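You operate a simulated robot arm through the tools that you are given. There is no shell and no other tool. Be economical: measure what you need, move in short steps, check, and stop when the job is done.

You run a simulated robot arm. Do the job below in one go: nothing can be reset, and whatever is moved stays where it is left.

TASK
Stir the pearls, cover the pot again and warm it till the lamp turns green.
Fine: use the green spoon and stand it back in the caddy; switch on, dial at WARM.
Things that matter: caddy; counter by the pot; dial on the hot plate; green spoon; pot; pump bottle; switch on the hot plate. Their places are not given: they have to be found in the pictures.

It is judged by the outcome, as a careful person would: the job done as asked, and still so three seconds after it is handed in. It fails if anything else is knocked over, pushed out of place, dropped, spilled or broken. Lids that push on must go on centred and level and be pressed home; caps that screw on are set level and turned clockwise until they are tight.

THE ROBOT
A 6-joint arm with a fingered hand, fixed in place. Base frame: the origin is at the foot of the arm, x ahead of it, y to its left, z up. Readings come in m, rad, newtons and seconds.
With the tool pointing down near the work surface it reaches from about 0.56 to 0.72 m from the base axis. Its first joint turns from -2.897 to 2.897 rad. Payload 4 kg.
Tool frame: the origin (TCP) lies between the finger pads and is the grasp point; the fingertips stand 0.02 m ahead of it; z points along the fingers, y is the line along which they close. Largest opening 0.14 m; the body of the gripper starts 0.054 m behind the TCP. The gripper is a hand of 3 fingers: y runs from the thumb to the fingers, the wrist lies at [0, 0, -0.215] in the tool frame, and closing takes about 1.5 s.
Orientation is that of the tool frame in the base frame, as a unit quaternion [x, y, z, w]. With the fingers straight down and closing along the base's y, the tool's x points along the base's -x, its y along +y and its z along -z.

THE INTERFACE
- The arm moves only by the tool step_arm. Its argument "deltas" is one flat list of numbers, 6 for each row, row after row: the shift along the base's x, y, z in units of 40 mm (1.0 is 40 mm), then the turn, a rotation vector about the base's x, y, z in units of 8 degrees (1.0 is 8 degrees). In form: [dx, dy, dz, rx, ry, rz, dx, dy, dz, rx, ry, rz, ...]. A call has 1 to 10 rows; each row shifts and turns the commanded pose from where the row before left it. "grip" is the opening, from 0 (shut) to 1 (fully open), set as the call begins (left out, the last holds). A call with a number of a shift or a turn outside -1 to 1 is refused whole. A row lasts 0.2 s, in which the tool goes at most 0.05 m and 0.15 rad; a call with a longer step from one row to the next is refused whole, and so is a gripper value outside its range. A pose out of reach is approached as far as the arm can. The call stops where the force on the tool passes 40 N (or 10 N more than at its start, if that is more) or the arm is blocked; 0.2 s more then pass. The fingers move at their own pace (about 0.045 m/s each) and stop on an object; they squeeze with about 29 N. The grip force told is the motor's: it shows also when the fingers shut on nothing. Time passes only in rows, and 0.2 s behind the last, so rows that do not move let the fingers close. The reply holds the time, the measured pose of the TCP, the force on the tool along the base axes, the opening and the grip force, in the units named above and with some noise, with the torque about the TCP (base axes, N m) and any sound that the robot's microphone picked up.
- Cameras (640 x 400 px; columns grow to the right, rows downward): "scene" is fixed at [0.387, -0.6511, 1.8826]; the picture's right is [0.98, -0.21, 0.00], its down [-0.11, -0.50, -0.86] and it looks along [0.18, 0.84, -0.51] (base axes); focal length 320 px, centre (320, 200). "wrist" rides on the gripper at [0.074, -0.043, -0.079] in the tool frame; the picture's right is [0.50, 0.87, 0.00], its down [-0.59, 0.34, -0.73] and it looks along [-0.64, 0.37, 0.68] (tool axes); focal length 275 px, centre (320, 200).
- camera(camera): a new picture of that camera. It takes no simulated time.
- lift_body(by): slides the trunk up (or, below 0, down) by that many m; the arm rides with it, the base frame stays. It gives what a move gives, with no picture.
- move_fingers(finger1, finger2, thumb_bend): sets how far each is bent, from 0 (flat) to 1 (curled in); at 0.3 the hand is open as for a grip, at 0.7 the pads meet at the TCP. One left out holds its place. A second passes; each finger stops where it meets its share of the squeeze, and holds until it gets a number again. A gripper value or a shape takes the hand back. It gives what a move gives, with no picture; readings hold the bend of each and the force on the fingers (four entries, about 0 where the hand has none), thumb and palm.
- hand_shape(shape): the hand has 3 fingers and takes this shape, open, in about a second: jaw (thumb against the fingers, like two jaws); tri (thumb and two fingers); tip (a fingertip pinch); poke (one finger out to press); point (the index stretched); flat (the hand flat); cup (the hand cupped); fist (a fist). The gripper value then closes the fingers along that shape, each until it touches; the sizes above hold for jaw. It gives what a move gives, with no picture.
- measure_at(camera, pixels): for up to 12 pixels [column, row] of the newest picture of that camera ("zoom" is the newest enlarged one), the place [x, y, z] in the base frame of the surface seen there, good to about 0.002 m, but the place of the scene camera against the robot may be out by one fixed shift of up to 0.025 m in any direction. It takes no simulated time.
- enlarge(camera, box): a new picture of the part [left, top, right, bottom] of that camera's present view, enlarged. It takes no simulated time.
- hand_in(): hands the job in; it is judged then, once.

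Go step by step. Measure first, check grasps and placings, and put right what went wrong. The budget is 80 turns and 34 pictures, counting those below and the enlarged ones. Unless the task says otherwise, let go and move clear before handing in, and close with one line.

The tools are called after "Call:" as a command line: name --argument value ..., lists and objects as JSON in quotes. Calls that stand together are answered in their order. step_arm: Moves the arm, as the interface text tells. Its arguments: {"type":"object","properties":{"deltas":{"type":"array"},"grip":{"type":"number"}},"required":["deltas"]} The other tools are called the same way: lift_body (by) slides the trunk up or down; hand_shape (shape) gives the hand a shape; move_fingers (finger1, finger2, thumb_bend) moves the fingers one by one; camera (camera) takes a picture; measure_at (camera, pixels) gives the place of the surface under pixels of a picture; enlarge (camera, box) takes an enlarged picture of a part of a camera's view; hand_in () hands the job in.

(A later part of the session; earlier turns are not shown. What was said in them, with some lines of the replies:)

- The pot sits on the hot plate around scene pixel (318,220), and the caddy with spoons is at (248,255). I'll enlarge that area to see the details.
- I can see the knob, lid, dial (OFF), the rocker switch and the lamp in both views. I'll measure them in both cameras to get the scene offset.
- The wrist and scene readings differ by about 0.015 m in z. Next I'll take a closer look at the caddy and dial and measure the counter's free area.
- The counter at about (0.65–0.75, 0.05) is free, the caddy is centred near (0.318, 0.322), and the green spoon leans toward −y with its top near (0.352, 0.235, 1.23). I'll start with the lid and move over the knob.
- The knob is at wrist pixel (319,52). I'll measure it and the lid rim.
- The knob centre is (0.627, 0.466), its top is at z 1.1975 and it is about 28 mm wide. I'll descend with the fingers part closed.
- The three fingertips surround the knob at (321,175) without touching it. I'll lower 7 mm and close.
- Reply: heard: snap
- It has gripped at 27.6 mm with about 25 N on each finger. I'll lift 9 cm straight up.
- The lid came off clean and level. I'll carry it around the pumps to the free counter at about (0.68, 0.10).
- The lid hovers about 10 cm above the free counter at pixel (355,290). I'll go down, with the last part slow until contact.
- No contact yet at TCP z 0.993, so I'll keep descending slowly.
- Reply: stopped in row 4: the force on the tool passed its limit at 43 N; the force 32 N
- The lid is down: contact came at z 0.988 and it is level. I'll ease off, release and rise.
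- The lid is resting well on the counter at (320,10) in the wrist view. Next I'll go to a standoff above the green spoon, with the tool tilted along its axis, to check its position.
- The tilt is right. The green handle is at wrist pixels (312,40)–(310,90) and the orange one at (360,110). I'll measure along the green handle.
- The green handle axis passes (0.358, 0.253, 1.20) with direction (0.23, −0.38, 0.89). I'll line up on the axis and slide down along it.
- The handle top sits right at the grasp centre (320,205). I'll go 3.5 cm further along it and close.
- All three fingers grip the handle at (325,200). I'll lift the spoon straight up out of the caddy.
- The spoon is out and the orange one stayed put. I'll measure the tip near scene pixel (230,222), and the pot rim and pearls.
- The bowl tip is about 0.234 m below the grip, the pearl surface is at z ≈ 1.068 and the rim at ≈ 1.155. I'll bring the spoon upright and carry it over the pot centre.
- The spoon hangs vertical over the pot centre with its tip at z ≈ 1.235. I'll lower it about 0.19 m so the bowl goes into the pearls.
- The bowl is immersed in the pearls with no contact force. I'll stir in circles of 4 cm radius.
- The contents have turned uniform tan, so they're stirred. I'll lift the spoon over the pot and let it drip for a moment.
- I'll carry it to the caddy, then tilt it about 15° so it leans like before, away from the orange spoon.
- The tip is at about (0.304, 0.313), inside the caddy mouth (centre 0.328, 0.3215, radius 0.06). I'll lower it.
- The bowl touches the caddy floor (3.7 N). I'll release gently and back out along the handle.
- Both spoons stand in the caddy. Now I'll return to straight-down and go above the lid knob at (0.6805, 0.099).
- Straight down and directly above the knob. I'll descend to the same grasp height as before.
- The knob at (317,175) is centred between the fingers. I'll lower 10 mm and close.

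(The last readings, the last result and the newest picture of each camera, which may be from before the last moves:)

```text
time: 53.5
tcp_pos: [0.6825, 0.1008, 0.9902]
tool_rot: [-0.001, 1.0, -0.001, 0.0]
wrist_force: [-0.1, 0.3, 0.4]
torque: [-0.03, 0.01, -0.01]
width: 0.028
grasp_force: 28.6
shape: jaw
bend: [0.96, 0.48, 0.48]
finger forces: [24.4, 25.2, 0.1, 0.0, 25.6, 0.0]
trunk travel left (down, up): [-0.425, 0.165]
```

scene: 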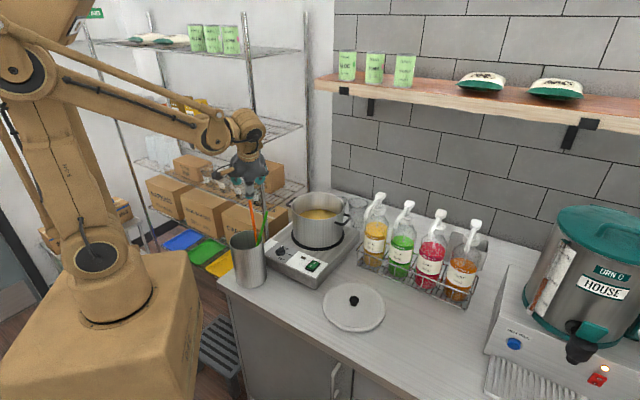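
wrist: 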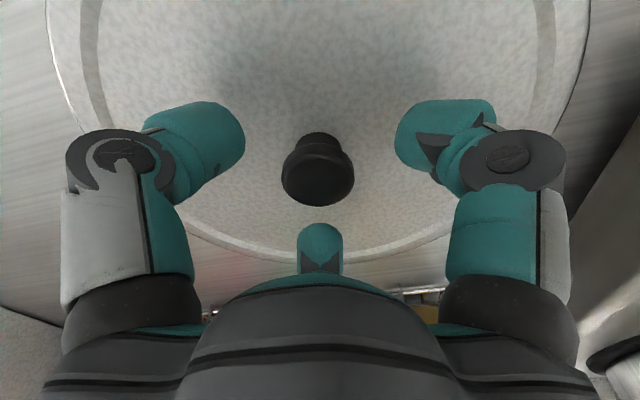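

Gripped at 28 mm like before. I'll lift and retrace the path around the pumps to above the pot.

Call:
step_arm --deltas '[0, 0, 0.5, 0, 0, 0, 0, 0, 0.95, 0, 0, 0, 0, 0, 0.95, 0, 0, 0, 0, 0, 0.95, 0, 0, 0, 0, 0, 0.95, 0, 0, 0, 0, 0, 0.95, 0, 0, 0, 0, 0, 0.95, 0, 0, 0, 0, 0, 0.95, 0, 0, 0, 0, 0, 0.95, 0, 0, 0, 0, 0, 0.7, 0, 0, 0]'

Call:
step_arm --deltas '[-0.6, 0.95, 0, 0, 0, 0, -0.6, 0.95, 0, 0, 0, 0, -0.6, 0.95, 0, 0, 0, 0, -0.6, 0.95, 0, 0, 0, 0, -0.6, 0.95, 0, 0, 0, 0, 0.3, 0.88, 0, 0, 0, 0, 0.3, 0.88, 0, 0, 0, 0, 0.3, 0.88, 0, 0, 0, 0, 0.3, 0.88, 0, 0, 0, 0, 0.3, 0.88, 0, 0, 0, 0]'

Call:
camera --camera "scene"

```text
time: 55.6
tcp_pos: [0.6821, 0.0986, 1.3421]
tool_rot: [-0.001, 1.0, -0.001, 0.001]
wrist_force: [0.2, 0.1, -2.1]
torque: [0.0, 0.0, 0.02]
width: 0.0281
grasp_force: 29.4
shape: jaw
bend: [0.96, 0.48, 0.48]
finger forces: [24.6, 25.4, 0.0, 0.0, 25.5, 0.1]
trunk travel left (down, up): [-0.425, 0.165]
```

```text
time: 57.9
tcp_pos: [0.621, 0.4691, 1.3391]
tool_rot: [-0.001, 1.0, -0.002, -0.001]
wrist_force: [0.8, 0.6, -1.4]
torque: [0.0, 0.01, 0.01]
width: 0.0279
grasp_force: 28.9
shape: jaw
bend: [0.96, 0.48, 0.49]
finger forces: [24.4, 25.6, 0.0, 0.0, 25.2, 0.0]
trunk travel left (down, up): [-0.425, 0.165]
```

```text
8 pictures are left
```

scene: 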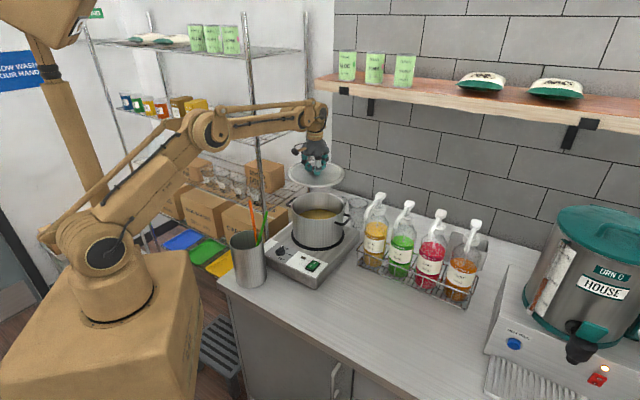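

The lid is over the pot. I'll fine-adjust to (0.626, 0.466) and descend near the rim.

Call:
step_arm --deltas '[0.11, -0.07, -0.9, 0, 0, 0, 0, 0, -0.9, 0, 0, 0, 0, 0, -0.9, 0, 0, 0, 0, 0, -0.2, 0, 0, 0, 0, 0, 0, 0, 0, 0]'

Call:
step_arm --deltas '[0, 0, 0, 0, 0, 0]'

Call:
step_arm --deltas '[0, 0, 0, 0, 0, 0]'

```text
time: 59.0
tcp_pos: [0.6248, 0.4636, 1.2253]
tool_rot: [-0.001, 1.0, -0.001, 0.0]
wrist_force: [1.2, 0.5, -1.5]
torque: [-0.01, 0.01, 0.0]
width: 0.028
grasp_force: 29.1
shape: jaw
bend: [0.96, 0.48, 0.49]
finger forces: [24.4, 25.6, 0.0, 0.0, 25.3, 0.0]
trunk travel left (down, up): [-0.425, 0.165]
```

```text
time: 59.5
tcp_pos: [0.6251, 0.4634, 1.2257]
tool_rot: [0.0, 1.0, -0.001, 0.001]
wrist_force: [-0.9, -0.6, -1.4]
torque: [0.02, 0.02, 0.0]
width: 0.0283
grasp_force: 29.1
shape: jaw
bend: [0.96, 0.48, 0.49]
finger forces: [24.3, 25.5, 0.1, 0.1, 25.2, 0.0]
trunk travel left (down, up): [-0.425, 0.165]
```

```text
time: 59.9
tcp_pos: [0.626, 0.4634, 1.2255]
tool_rot: [-0.001, 1.0, -0.001, -0.001]
wrist_force: [0.4, 0.0, -1.6]
torque: [0.01, 0.03, 0.03]
width: 0.0284
grasp_force: 29.1
shape: jaw
bend: [0.96, 0.48, 0.49]
finger forces: [24.4, 25.6, 0.0, 0.0, 25.4, 0.0]
trunk travel left (down, up): [-0.425, 0.165]
```

I'll shift +3 mm in y and seat it slowly (expected seat at z ≈ 1.200).

Call:
step_arm --deltas '[0.015, 0.068, -0.15, 0, 0, 0, 0, 0, -0.15, 0, 0, 0, 0, 0, -0.12, 0, 0, 0, 0, 0, -0.08, 0, 0, 0, 0, 0, -0.06, 0, 0, 0, 0, 0, -0.06, 0, 0, 0, 0, 0, -0.06, 0, 0, 0, 0, 0, -0.06, 0, 0, 0]'

Call:
enlarge --camera "scene" --box '[260, 140, 380, 260]'

```text
time: 61.6
tcp_pos: [0.6268, 0.4659, 1.196]
tool_rot: [-0.001, 1.0, -0.001, 0.001]
wrist_force: [1.8, 3.5, 13.3]
torque: [-0.04, -0.12, 0.0]
width: 0.0285
grasp_force: 29.0
shape: jaw
bend: [0.96, 0.47, 0.49]
finger forces: [27.1, 30.2, 0.0, 0.0, 28.7, 0.1]
trunk travel left (down, up): [-0.425, 0.165]
heard: snap
```

```text
3.33 times, centred on (320, 200) of scene
```

zoom: 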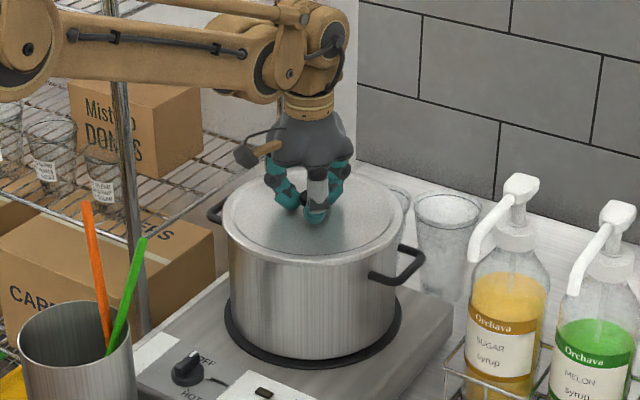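

A snap was heard and the lid looks level and seated. I'll release and rise.

Call:
step_arm --deltas '[0, 0, 0.05, 0, 0, 0, 0, 0, 0, 0, 0, 0, 0, 0, 0, 0, 0, 0, 0, 0, 0, 0, 0, 0, 0, 0, 0, 0, 0, 0]' --grip 0.5

Call:
step_arm --deltas '[0, 0, 0.5, 0, 0, 0, 0, 0, 0.9, 0, 0, 0, 0, 0, 0.9, 0, 0, 0, -0.5, -0.6, 0.5, 0, 0, 0, -0.6, -0.7, 0.3, 0, 0, 0, -0.6, -0.7, 0, 0, 0, 0, -0.6, -0.7, 0, 0, 0, 0, -0.6, -0.7, 0, 0, 0, 0]'

Call:
camera --camera "wrist"

```text
time: 62.9
tcp_pos: [0.6264, 0.4662, 1.1976]
tool_rot: [0.0, 1.0, 0.0, 0.002]
wrist_force: [-0.1, 0.6, 0.0]
torque: [-0.03, -0.02, 0.04]
width: 0.0695
grasp_force: 0.2
shape: jaw
bend: [0.34, 0.34, 0.33]
finger forces: [0.0, 0.0, 0.1, 0.0, 0.1, 0.0]
trunk travel left (down, up): [-0.425, 0.165]
```

```text
time: 64.7
tcp_pos: [0.5115, 0.3308, 1.323]
tool_rot: [-0.002, 1.0, -0.001, 0.001]
wrist_force: [-1.2, 0.0, 0.2]
torque: [-0.01, 0.0, 0.01]
width: 0.0696
grasp_force: 0.2
shape: jaw
bend: [0.34, 0.34, 0.33]
finger forces: [0.0, 0.0, 0.0, 0.1, 0.0, 0.0]
trunk travel left (down, up): [-0.425, 0.165]
```

```text
6 pictures are left
```

wrist: 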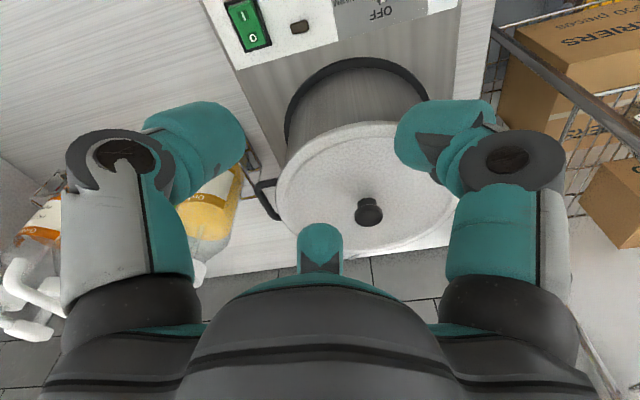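

The lid is back on, centred. The switch is at (247,25) and the dial is just out of view, so I'll measure the switch and then move back to see the dial.

Call:
measure_at --camera "wrist" --pixels '[[244, 12], [252, 39], [247, 26], [300, 27], [236, 22], [262, 30], [368, 210], [283, 190], [340, 128], [420, 215]]'

Call:
step_arm --deltas '[-0.9, -0.1, -0.1, 0, 0, 0, -0.9, -0.1, -0.1, 0, 0, 0, 0, 0, 0, 0, 0, 0]'

Call:
enlarge --camera "wrist" --box '[200, 0, 440, 150]'

```text
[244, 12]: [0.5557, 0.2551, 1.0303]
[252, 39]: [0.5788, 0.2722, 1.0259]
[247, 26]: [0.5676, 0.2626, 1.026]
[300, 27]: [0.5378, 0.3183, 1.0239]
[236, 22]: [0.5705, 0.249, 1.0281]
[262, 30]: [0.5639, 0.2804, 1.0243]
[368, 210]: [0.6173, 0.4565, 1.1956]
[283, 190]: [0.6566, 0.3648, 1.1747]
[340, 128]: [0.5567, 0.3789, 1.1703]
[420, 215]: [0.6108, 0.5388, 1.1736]
```

```text
time: 65.5
tcp_pos: [0.4426, 0.3218, 1.3138]
tool_rot: [0.0, 1.0, -0.001, 0.0]
wrist_force: [0.4, 0.1, -0.2]
torque: [0.02, 0.01, -0.02]
width: 0.0696
grasp_force: 0.1
shape: jaw
bend: [0.34, 0.34, 0.33]
finger forces: [0.0, 0.1, 0.1, 0.1, 0.0, 0.1]
trunk travel left (down, up): [-0.425, 0.165]
```

```text
2.67 times, centred on (320, 75) of wrist
```

zoom: 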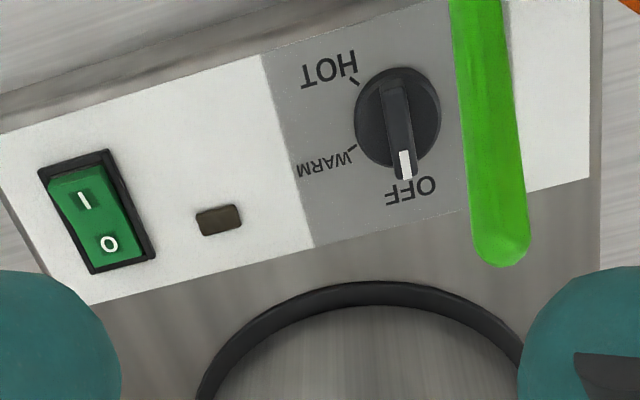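

Clear view: the dial centre is (398,118), the pointer is at OFF (405,165), the WARM tick is at (350,148) and the HOT tick at (355,82). I'll measure these and the green spoon's top.

Call:
measure_at --camera "zoom" --pixels '[[392, 110], [405, 163], [350, 148], [355, 82], [398, 75], [360, 120], [437, 118], [392, 85], [500, 255], [490, 100], [380, 125], [300, 60]]'

```text
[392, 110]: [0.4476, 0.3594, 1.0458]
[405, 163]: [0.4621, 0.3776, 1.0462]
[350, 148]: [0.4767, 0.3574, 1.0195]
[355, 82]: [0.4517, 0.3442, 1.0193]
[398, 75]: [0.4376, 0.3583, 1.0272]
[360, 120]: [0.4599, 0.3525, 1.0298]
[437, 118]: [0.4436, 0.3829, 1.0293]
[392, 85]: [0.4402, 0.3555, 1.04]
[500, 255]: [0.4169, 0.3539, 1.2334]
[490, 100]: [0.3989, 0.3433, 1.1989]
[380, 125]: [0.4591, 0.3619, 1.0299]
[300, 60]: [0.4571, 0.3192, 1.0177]
```

The dial must turn about 67° clockwise (OFF at azimuth 45° to WARM at −21°), but the green spoon's top leans to within 4 cm above it, so I'll use a single finger with the hand tilted away. I'll move over the switch and take the poke shape.

Call:
step_arm --deltas '[0.8, -0.4, 0, 0, 0, 0, 0.8, -0.4, 0, 0, 0, 0, 0.8, -0.4, 0, 0, 0, 0, 0.5, -0.4, 0, 0, 0, 0, 0, 0, 0, 0, 0, 0]'

Call:
hand_shape --shape "poke"

Call:
camera --camera "wrist"

```text
time: 66.7
tcp_pos: [0.553, 0.2588, 1.3143]
tool_rot: [-0.001, 1.0, -0.001, 0.001]
wrist_force: [0.2, -0.1, 0.8]
torque: [0.01, -0.04, -0.01]
width: 0.0698
grasp_force: 0.0
shape: jaw
bend: [0.34, 0.34, 0.33]
finger forces: [0.0, 0.0, 0.0, 0.1, 0.0, 0.0]
trunk travel left (down, up): [-0.425, 0.165]
```

```text
time: 67.5
tcp_pos: [0.555, 0.2582, 1.3139]
tool_rot: [-0.002, 1.0, 0.0, 0.001]
wrist_force: [1.1, -0.5, 0.3]
torque: [0.05, 0.0, 0.0]
width: 0.0002
grasp_force: 0.2
shape: poke
bend: [0.28, 0.28, 0.72]
finger forces: [0.0, 0.1, 0.1, 0.1, 0.0, 0.0]
trunk travel left (down, up): [-0.425, 0.165]
```

```text
4 pictures are left
```

wrist: 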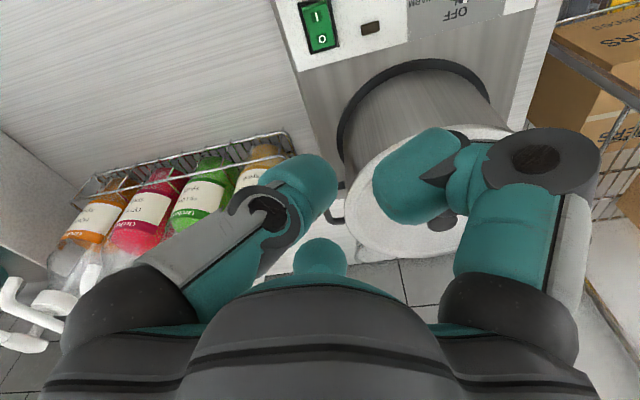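

Odd shape: the right finger (400,190), the centre finger (320,255) and the thumb (315,175) are all in view. I'll measure their tips.

Call:
measure_at --camera "wrist" --pixels '[[312, 170], [330, 185], [385, 175], [395, 205], [378, 195], [320, 250], [440, 150], [300, 200]]'

Call:
hand_shape --shape "point"

```text
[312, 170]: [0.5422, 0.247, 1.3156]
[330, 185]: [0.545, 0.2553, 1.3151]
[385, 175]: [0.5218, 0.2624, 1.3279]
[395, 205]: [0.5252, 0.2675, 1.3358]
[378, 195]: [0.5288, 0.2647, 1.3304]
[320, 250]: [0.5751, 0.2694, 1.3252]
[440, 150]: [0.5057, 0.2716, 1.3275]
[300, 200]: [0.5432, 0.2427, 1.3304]
```

```text
time: 68.5
tcp_pos: [0.554, 0.2574, 1.3156]
tool_rot: [-0.001, 1.0, -0.001, 0.002]
wrist_force: [0.9, -0.2, 0.4]
torque: [0.0, 0.0, -0.02]
width: 0.0001
grasp_force: 0.1
shape: point
bend: [0.82, 1.0, 0.56]
finger forces: [0.0, 0.0, 0.0, 0.0, 0.0, 0.0]
trunk travel left (down, up): [-0.425, 0.165]
```

The poke shape puts the thumb tip at the grasp centre, about 12 mm proud of the other fingers. I'll take poke again and turn the hand (40° about z, then a 30° lean toward azimuth −50°) so the hand, fingers and camera stay clear of the spoons and the pot.

Call:
hand_shape --shape "poke"

Call:
step_arm --deltas '[0, 0, 0, 0, 0, 1, 0, 0, 0, 0, 0, 1, 0, 0, 0, 0, 0, 1, 0, 0, 0, 0, 0, 1, 0, 0, 0, 0, 0, 1, 0, 0, 0, 0.718, 0.603, 0, 0, 0, 0, 0.718, 0.603, 0, 0, 0, 0, 0.718, 0.603, 0, 0, 0, 0, 0.718, 0.603, 0, 0, 0, 0, 0, 0, 0]'

Call:
camera --camera "wrist"

```text
time: 69.3
tcp_pos: [0.555, 0.2571, 1.3147]
tool_rot: [-0.001, 1.0, -0.002, 0.001]
wrist_force: [0.4, -0.1, -0.6]
torque: [0.02, -0.01, 0.03]
width: 0.0
grasp_force: 0.2
shape: poke
bend: [0.28, 0.28, 0.72]
finger forces: [0.0, 0.1, 0.0, 0.1, 0.0, 0.0]
trunk travel left (down, up): [-0.425, 0.165]
```

```text
time: 71.5
tcp_pos: [0.5528, 0.2587, 1.3135]
tool_rot: [-0.332, 0.907, 0.243, -0.088]
wrist_force: [-0.2, 0.0, -0.1]
torque: [-0.02, 0.0, -0.01]
width: 0.0
grasp_force: 0.1
shape: poke
bend: [0.28, 0.28, 0.71]
finger forces: [0.0, 0.0, 0.0, 0.0, 0.1, 0.0]
trunk travel left (down, up): [-0.425, 0.165]
```

```text
3 pictures are left
```

wrist: 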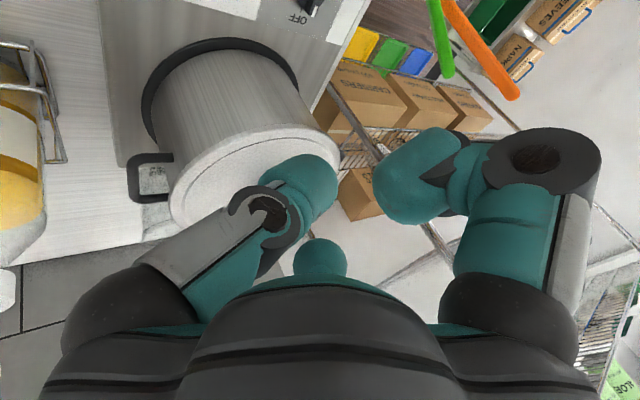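

The lean is as planned. I'll measure the thumb tip at about (310,185) and the neighbouring fingertips in this orientation.

Call:
measure_at --camera "wrist" --pixels '[[305, 159], [320, 165], [335, 182], [325, 200], [300, 175], [312, 180], [380, 180], [385, 210], [420, 135], [320, 242], [445, 60], [514, 95]]'

```text
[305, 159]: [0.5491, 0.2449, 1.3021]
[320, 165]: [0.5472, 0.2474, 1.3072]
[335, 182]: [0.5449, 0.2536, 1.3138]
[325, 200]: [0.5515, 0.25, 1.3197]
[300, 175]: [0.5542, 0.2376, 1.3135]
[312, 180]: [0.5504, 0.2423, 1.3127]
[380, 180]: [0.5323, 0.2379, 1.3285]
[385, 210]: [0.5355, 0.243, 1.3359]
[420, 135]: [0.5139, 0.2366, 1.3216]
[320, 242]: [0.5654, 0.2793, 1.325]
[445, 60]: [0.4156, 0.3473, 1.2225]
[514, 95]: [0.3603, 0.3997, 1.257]
```

The thumb-tip ball sits at about TCP +(−0.003, −0.006, −0.005). I'll descend clear of the spoons and pot at (0.49, 0.33), above the dial height.

Call:
step_arm --deltas '[-0.79, 0.9, 0, 0, 0, 0, -0.79, 0.9, 0, 0, 0, 0, 0, 0, -0.95, 0, 0, 0, 0, 0, -0.95, 0, 0, 0, 0, 0, -0.95, 0, 0, 0, 0, 0, -0.95, 0, 0, 0, 0, 0, -0.95, 0, 0, 0, 0, 0, -0.95, 0, 0, 0, 0, 0, 0, 0, 0, 0]'

```text
time: 73.5
tcp_pos: [0.4922, 0.3296, 1.086]
tool_rot: [-0.33, 0.908, 0.243, -0.087]
wrist_force: [0.0, 0.5, 0.6]
torque: [-0.01, 0.0, 0.02]
width: 0.0
grasp_force: 0.0
shape: poke
bend: [0.28, 0.28, 0.71]
finger forces: [0.0, 0.1, 0.0, 0.1, 0.0, 0.1]
trunk travel left (down, up): [-0.425, 0.165]
```

No contact. I'll hop over the dial to its far side, just counter-clockwise of the pointer, and lower.

Call:
step_arm --deltas '[-0.37, 0.575, -0.04, 0, 0, 0, -0.37, 0.575, -0.04, 0, 0, 0, -0.37, 0.575, -0.04, 0, 0, 0, 0, 0, 0, 0, 0, 0]'

Call:
step_arm --deltas '[0, 0, -0.25, 0, 0, 0, 0, 0, -0.25, 0, 0, 0, 0, 0, -0.25, 0, 0, 0, 0, 0, 0, 0, 0, 0]'

```text
time: 74.5
tcp_pos: [0.4477, 0.398, 1.0799]
tool_rot: [-0.331, 0.908, 0.242, -0.088]
wrist_force: [0.2, 0.5, -0.7]
torque: [-0.03, 0.01, 0.02]
width: 0.0
grasp_force: 0.0
shape: poke
bend: [0.28, 0.28, 0.71]
finger forces: [0.1, 0.0, 0.0, 0.0, 0.1, 0.1]
trunk travel left (down, up): [-0.425, 0.165]
```

```text
time: 75.5
tcp_pos: [0.4478, 0.3987, 1.0517]
tool_rot: [-0.331, 0.908, 0.243, -0.087]
wrist_force: [-0.1, 1.0, 3.3]
torque: [-0.02, -0.05, 0.03]
width: 0.0
grasp_force: 0.1
shape: poke
bend: [0.28, 0.28, 0.72]
finger forces: [0.0, 0.0, 0.0, 0.1, 3.5, 0.0]
trunk travel left (down, up): [-0.425, 0.165]
```

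The thumb touched the dial flange lightly (3.5 N). I'll raise 3 mm and push toward the pointer in small steps.

Call:
step_arm --deltas '[0, 0, 0.075, 0, 0, 0, 0.035, -0.035, 0, 0, 0, 0, 0.035, -0.035, 0, 0, 0, 0, 0.035, -0.035, 0, 0, 0, 0, 0.035, -0.035, 0, 0, 0, 0]'

Call:
step_arm --deltas '[0.035, -0.035, 0, 0, 0, 0, 0.035, -0.035, 0, 0, 0, 0]'

Call:
step_arm --deltas '[0.035, -0.035, 0, 0, 0, 0, 0.035, -0.035, 0, 0, 0, 0]'

```text
time: 76.8
tcp_pos: [0.4525, 0.3934, 1.0547]
tool_rot: [-0.331, 0.908, 0.242, -0.087]
wrist_force: [-2.0, 0.8, 3.5]
torque: [-0.05, 0.0, 0.01]
width: 0.0
grasp_force: 0.0
shape: poke
bend: [0.28, 0.28, 0.73]
finger forces: [0.0, 0.0, 0.0, 0.0, 3.7, 0.0]
trunk travel left (down, up): [-0.425, 0.165]
```

```text
time: 77.3
tcp_pos: [0.4561, 0.3915, 1.0542]
tool_rot: [-0.331, 0.908, 0.242, -0.088]
wrist_force: [-0.6, -0.9, 4.0]
torque: [-0.02, -0.02, 0.0]
width: 0.0
grasp_force: 0.1
shape: poke
bend: [0.28, 0.28, 0.73]
finger forces: [0.0, 0.0, 0.1, 0.1, 3.8, 0.0]
trunk travel left (down, up): [-0.425, 0.165]
```

```text
time: 78.0
tcp_pos: [0.4579, 0.3874, 1.0546]
tool_rot: [-0.331, 0.908, 0.243, -0.087]
wrist_force: [2.1, 4.2, 12.8]
torque: [-0.06, -0.07, 0.05]
width: 0.0
grasp_force: 0.1
shape: poke
bend: [0.28, 0.28, 0.72]
finger forces: [0.0, 0.0, 0.1, 0.1, 13.6, 0.0]
trunk travel left (down, up): [-0.425, 0.165]
```

The push force is partly upward (12.8 N), so I need to see whether the thumb is beside or on top of the pointer.

Call:
enlarge --camera "wrist" --box '[200, 60, 440, 220]'

```text
2.50 times, centred on (320, 140) of wrist
```

zoom: 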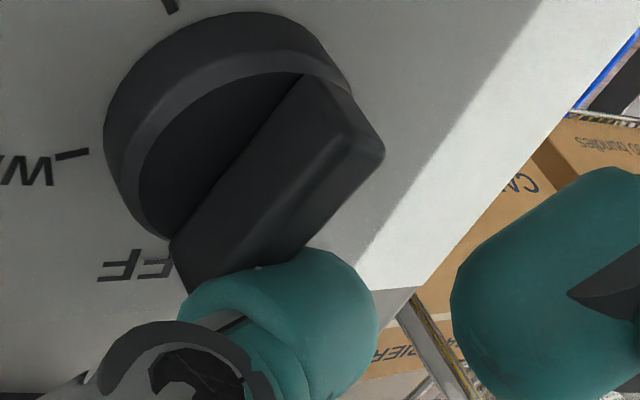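

Call:
measure_at --camera "zoom" --pixels '[[200, 262], [300, 90], [345, 150], [250, 240], [255, 180], [185, 160], [255, 268], [300, 262], [350, 275], [205, 300], [375, 155], [275, 295]]'

```text
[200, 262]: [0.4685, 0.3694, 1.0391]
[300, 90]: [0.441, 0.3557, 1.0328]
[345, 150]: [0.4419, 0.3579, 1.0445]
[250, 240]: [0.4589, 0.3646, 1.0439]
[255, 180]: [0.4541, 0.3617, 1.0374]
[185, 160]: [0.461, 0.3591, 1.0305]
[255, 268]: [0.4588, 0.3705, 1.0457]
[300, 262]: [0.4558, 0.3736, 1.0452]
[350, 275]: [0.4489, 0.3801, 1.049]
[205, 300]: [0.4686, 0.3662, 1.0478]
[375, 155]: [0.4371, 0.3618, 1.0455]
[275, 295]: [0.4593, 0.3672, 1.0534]
```

The dial has already turned from 45° to about 27°, with the thumb hooked behind the pointer end. I'll keep following the arc in small steps.

Call:
step_arm --deltas '[0.045, -0.035, 0, 0, 0, 0, 0.045, -0.04, 0, 0, 0, 0, 0.035, -0.045, 0, 0, 0, 0]'

Call:
step_arm --deltas '[0.03, -0.045, 0, 0, 0, 0, 0.02, -0.045, 0, 0, 0, 0]'

```text
time: 78.8
tcp_pos: [0.4623, 0.3815, 1.0535]
tool_rot: [-0.331, 0.908, 0.241, -0.088]
wrist_force: [-2.0, -0.4, 8.3]
torque: [-0.04, -0.04, 0.02]
width: 0.0
grasp_force: 0.0
shape: poke
bend: [0.28, 0.28, 0.73]
finger forces: [0.0, 0.0, 0.0, 0.1, 8.1, 0.1]
trunk travel left (down, up): [-0.425, 0.165]
```

```text
time: 79.3
tcp_pos: [0.4641, 0.3802, 1.0538]
tool_rot: [-0.331, 0.908, 0.243, -0.087]
wrist_force: [-2.0, 1.0, 5.7]
torque: [-0.01, -0.01, -0.03]
width: 0.0001
grasp_force: 0.1
shape: poke
bend: [0.28, 0.28, 0.73]
finger forces: [0.0, 0.0, 0.0, 0.0, 5.8, 0.1]
trunk travel left (down, up): [-0.425, 0.165]
```

I moved along the arc with contact kept throughout. I'll lift off, go over the "I" end of the rocker at (0.553, 0.253) and come down to press it.

Call:
step_arm --deltas '[0, 0, 0.4, 0, 0, 0, 0, 0, 0.6, 0, 0, 0, 0.58, -0.8, 0, 0, 0, 0, 0.58, -0.8, 0, 0, 0, 0, 0.58, -0.8, 0, 0, 0, 0, 0.58, -0.8, 0, 0, 0, 0, 0, 0, -0.5, 0, 0, 0, 0, 0, -0.2, 0, 0, 0]'

Call:
step_arm --deltas '[0, 0, -0.08, 0, 0, 0, 0, 0, -0.08, 0, 0, 0, 0, 0, -0.08, 0, 0, 0, 0, 0, -0.08, 0, 0, 0, 0, 0, -0.08, 0, 0, 0, 0, 0, -0.08, 0, 0, 0]'

```text
time: 81.2
tcp_pos: [0.5587, 0.251, 1.0666]
tool_rot: [-0.331, 0.908, 0.243, -0.088]
wrist_force: [-0.6, 0.7, 0.3]
torque: [-0.01, -0.04, -0.04]
width: 0.0001
grasp_force: 0.1
shape: poke
bend: [0.28, 0.28, 0.71]
finger forces: [0.1, 0.0, 0.0, 0.0, 0.0, 0.0]
trunk travel left (down, up): [-0.425, 0.165]
```

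```text
time: 82.5
tcp_pos: [0.5575, 0.2518, 1.0465]
tool_rot: [-0.331, 0.908, 0.243, -0.087]
wrist_force: [-0.4, -0.6, 1.1]
torque: [-0.04, -0.02, 0.02]
width: 0.0
grasp_force: 0.1
shape: poke
bend: [0.28, 0.28, 0.72]
finger forces: [0.0, 0.0, 0.1, 0.0, 1.0, 0.0]
trunk travel left (down, up): [-0.425, 0.165]
```

Contact is just starting at z 1.0465. I'll press further in small steps.

Call:
step_arm --deltas '[0, 0, -0.06, 0, 0, 0, 0, 0, -0.06, 0, 0, 0, 0, 0, -0.06, 0, 0, 0, 0, 0, -0.06, 0, 0, 0]'

```text
time: 83.5
tcp_pos: [0.5582, 0.2498, 1.0377]
tool_rot: [-0.331, 0.908, 0.243, -0.087]
wrist_force: [7.5, -5.2, 28.0]
torque: [0.24, -0.08, -0.13]
width: 0.0
grasp_force: 0.1
shape: poke
bend: [0.28, 0.28, 0.75]
finger forces: [0.0, 0.1, 0.0, 0.0, 27.3, 0.0]
trunk travel left (down, up): [-0.425, 0.165]
```

28 N pressed the I end about 9 mm down. I'll retreat out of the scene camera's line of sight, wait a while and look.

Call:
step_arm --deltas '[0, 0, 0.6, 0, 0, 0, 0, 0, 0.9, 0, 0, 0, 0, 0, 0.9, 0, 0, 0, 0.5, -0.75, 0.7, 0, 0, 0, 0.5, -0.75, 0.7, 0, 0, 0, 0.5, -0.75, 0.7, 0, 0, 0, 0.5, -0.75, 0.7, 0, 0, 0, 0.5, -0.75, 0.7, 0, 0, 0]'

Call:
step_arm --deltas '[0, 0, 0, 0, 0, 0, 0, 0, 0, 0, 0, 0, 0, 0, 0, 0, 0, 0, 0, 0, 0, 0, 0, 0, 0, 0, 0, 0, 0, 0, 0, 0, 0, 0, 0, 0, 0, 0, 0, 0, 0, 0, 0, 0, 0, 0, 0, 0, 0, 0, 0, 0, 0, 0, 0, 0, 0, 0, 0, 0]'

Call:
step_arm --deltas '[0, 0, 0, 0, 0, 0, 0, 0, 0, 0, 0, 0, 0, 0, 0, 0, 0, 0, 0, 0, 0, 0, 0, 0, 0, 0, 0, 0, 0, 0, 0, 0, 0, 0, 0, 0, 0, 0, 0, 0, 0, 0, 0, 0, 0, 0, 0, 0, 0, 0, 0, 0, 0, 0, 0, 0, 0, 0, 0, 0]'

Call:
step_arm --deltas '[0, 0, 0, 0, 0, 0, 0, 0, 0, 0, 0, 0, 0, 0, 0, 0, 0, 0, 0, 0, 0, 0, 0, 0, 0, 0, 0, 0, 0, 0, 0, 0, 0, 0, 0, 0, 0, 0, 0, 0, 0, 0, 0, 0, 0, 0, 0, 0, 0, 0, 0, 0, 0, 0, 0, 0, 0, 0, 0, 0]'

Call:
enlarge --camera "scene" --box '[265, 225, 345, 285]'

```text
time: 85.3
tcp_pos: [0.6577, 0.0993, 1.2733]
tool_rot: [-0.331, 0.908, 0.243, -0.087]
wrist_force: [0.1, -1.2, -0.2]
torque: [0.01, -0.02, -0.01]
width: 0.0
grasp_force: 0.0
shape: poke
bend: [0.28, 0.28, 0.71]
finger forces: [0.0, 0.0, 0.1, 0.0, 0.1, 0.0]
trunk travel left (down, up): [-0.425, 0.165]
```

```text
time: 87.5
tcp_pos: [0.6566, 0.0999, 1.272]
tool_rot: [-0.331, 0.908, 0.243, -0.088]
wrist_force: [-0.1, 0.4, 0.0]
torque: [0.0, -0.02, 0.01]
width: 0.0
grasp_force: 0.0
shape: poke
bend: [0.28, 0.28, 0.71]
finger forces: [0.1, 0.1, 0.1, 0.0, 0.0, 0.1]
trunk travel left (down, up): [-0.425, 0.165]
```

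```text
time: 89.8
tcp_pos: [0.6571, 0.1009, 1.2718]
tool_rot: [-0.331, 0.908, 0.243, -0.087]
wrist_force: [-0.3, 0.2, -0.8]
torque: [0.0, -0.01, 0.0]
width: 0.0001
grasp_force: 0.0
shape: poke
bend: [0.28, 0.28, 0.71]
finger forces: [0.0, 0.0, 0.1, 0.1, 0.0, 0.0]
trunk travel left (down, up): [-0.425, 0.165]
```

```text
time: 92.0
tcp_pos: [0.6572, 0.1004, 1.2731]
tool_rot: [-0.331, 0.908, 0.243, -0.087]
wrist_force: [-1.5, -0.4, -0.3]
torque: [0.01, -0.01, -0.07]
width: 0.0
grasp_force: 0.0
shape: poke
bend: [0.28, 0.28, 0.71]
finger forces: [0.1, 0.0, 0.0, 0.1, 0.0, 0.1]
trunk travel left (down, up): [-0.425, 0.165]
```

```text
6.67 times, centred on (305, 255) of scene
```

zoom: 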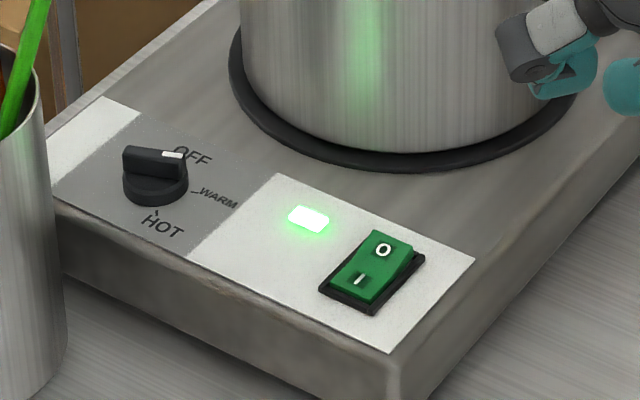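

The switch is on and the lamp is already lit green. The pointer's white mark at (175,155) looks short of the WARM tick (195,190), so I'll measure its angle.

Call:
measure_at --camera "zoom" --pixels '[[178, 154], [165, 154], [130, 151], [150, 153], [196, 191], [156, 212], [181, 147], [127, 180], [188, 180], [155, 205], [150, 160], [180, 158]]'

```text
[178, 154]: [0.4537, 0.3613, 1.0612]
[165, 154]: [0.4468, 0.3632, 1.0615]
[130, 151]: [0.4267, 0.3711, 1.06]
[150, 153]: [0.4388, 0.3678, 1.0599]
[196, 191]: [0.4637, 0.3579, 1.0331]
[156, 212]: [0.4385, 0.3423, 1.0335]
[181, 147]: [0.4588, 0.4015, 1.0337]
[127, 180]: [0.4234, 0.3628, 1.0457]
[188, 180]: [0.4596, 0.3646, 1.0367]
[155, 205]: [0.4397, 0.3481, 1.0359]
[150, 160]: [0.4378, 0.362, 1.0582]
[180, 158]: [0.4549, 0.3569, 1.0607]
```

The blade points at −20°, against the WARM tick at −22.7°, so the dial is at WARM and only perspective made it look short. I'll take one last overall check.

Call:
camera --camera "scene"

```text
0 pictures are left
```

scene: 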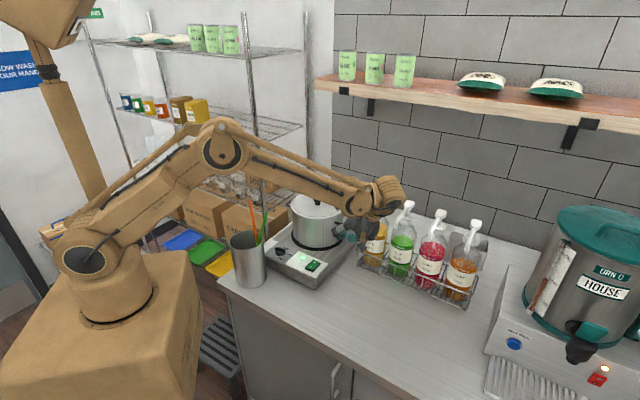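

The last picture shows the pot covered, both spoons standing in the caddy, the bottles undisturbed, and the lamp green at (305,256) with the hand clear. I'm handing in.

Call:
hand_in

```text
The job is handed in.
```

The pearls are stirred, the pot is covered again, and the green spoon is back in the caddy; the hot plate is switched on with the dial at WARM, and its lamp has turned green.
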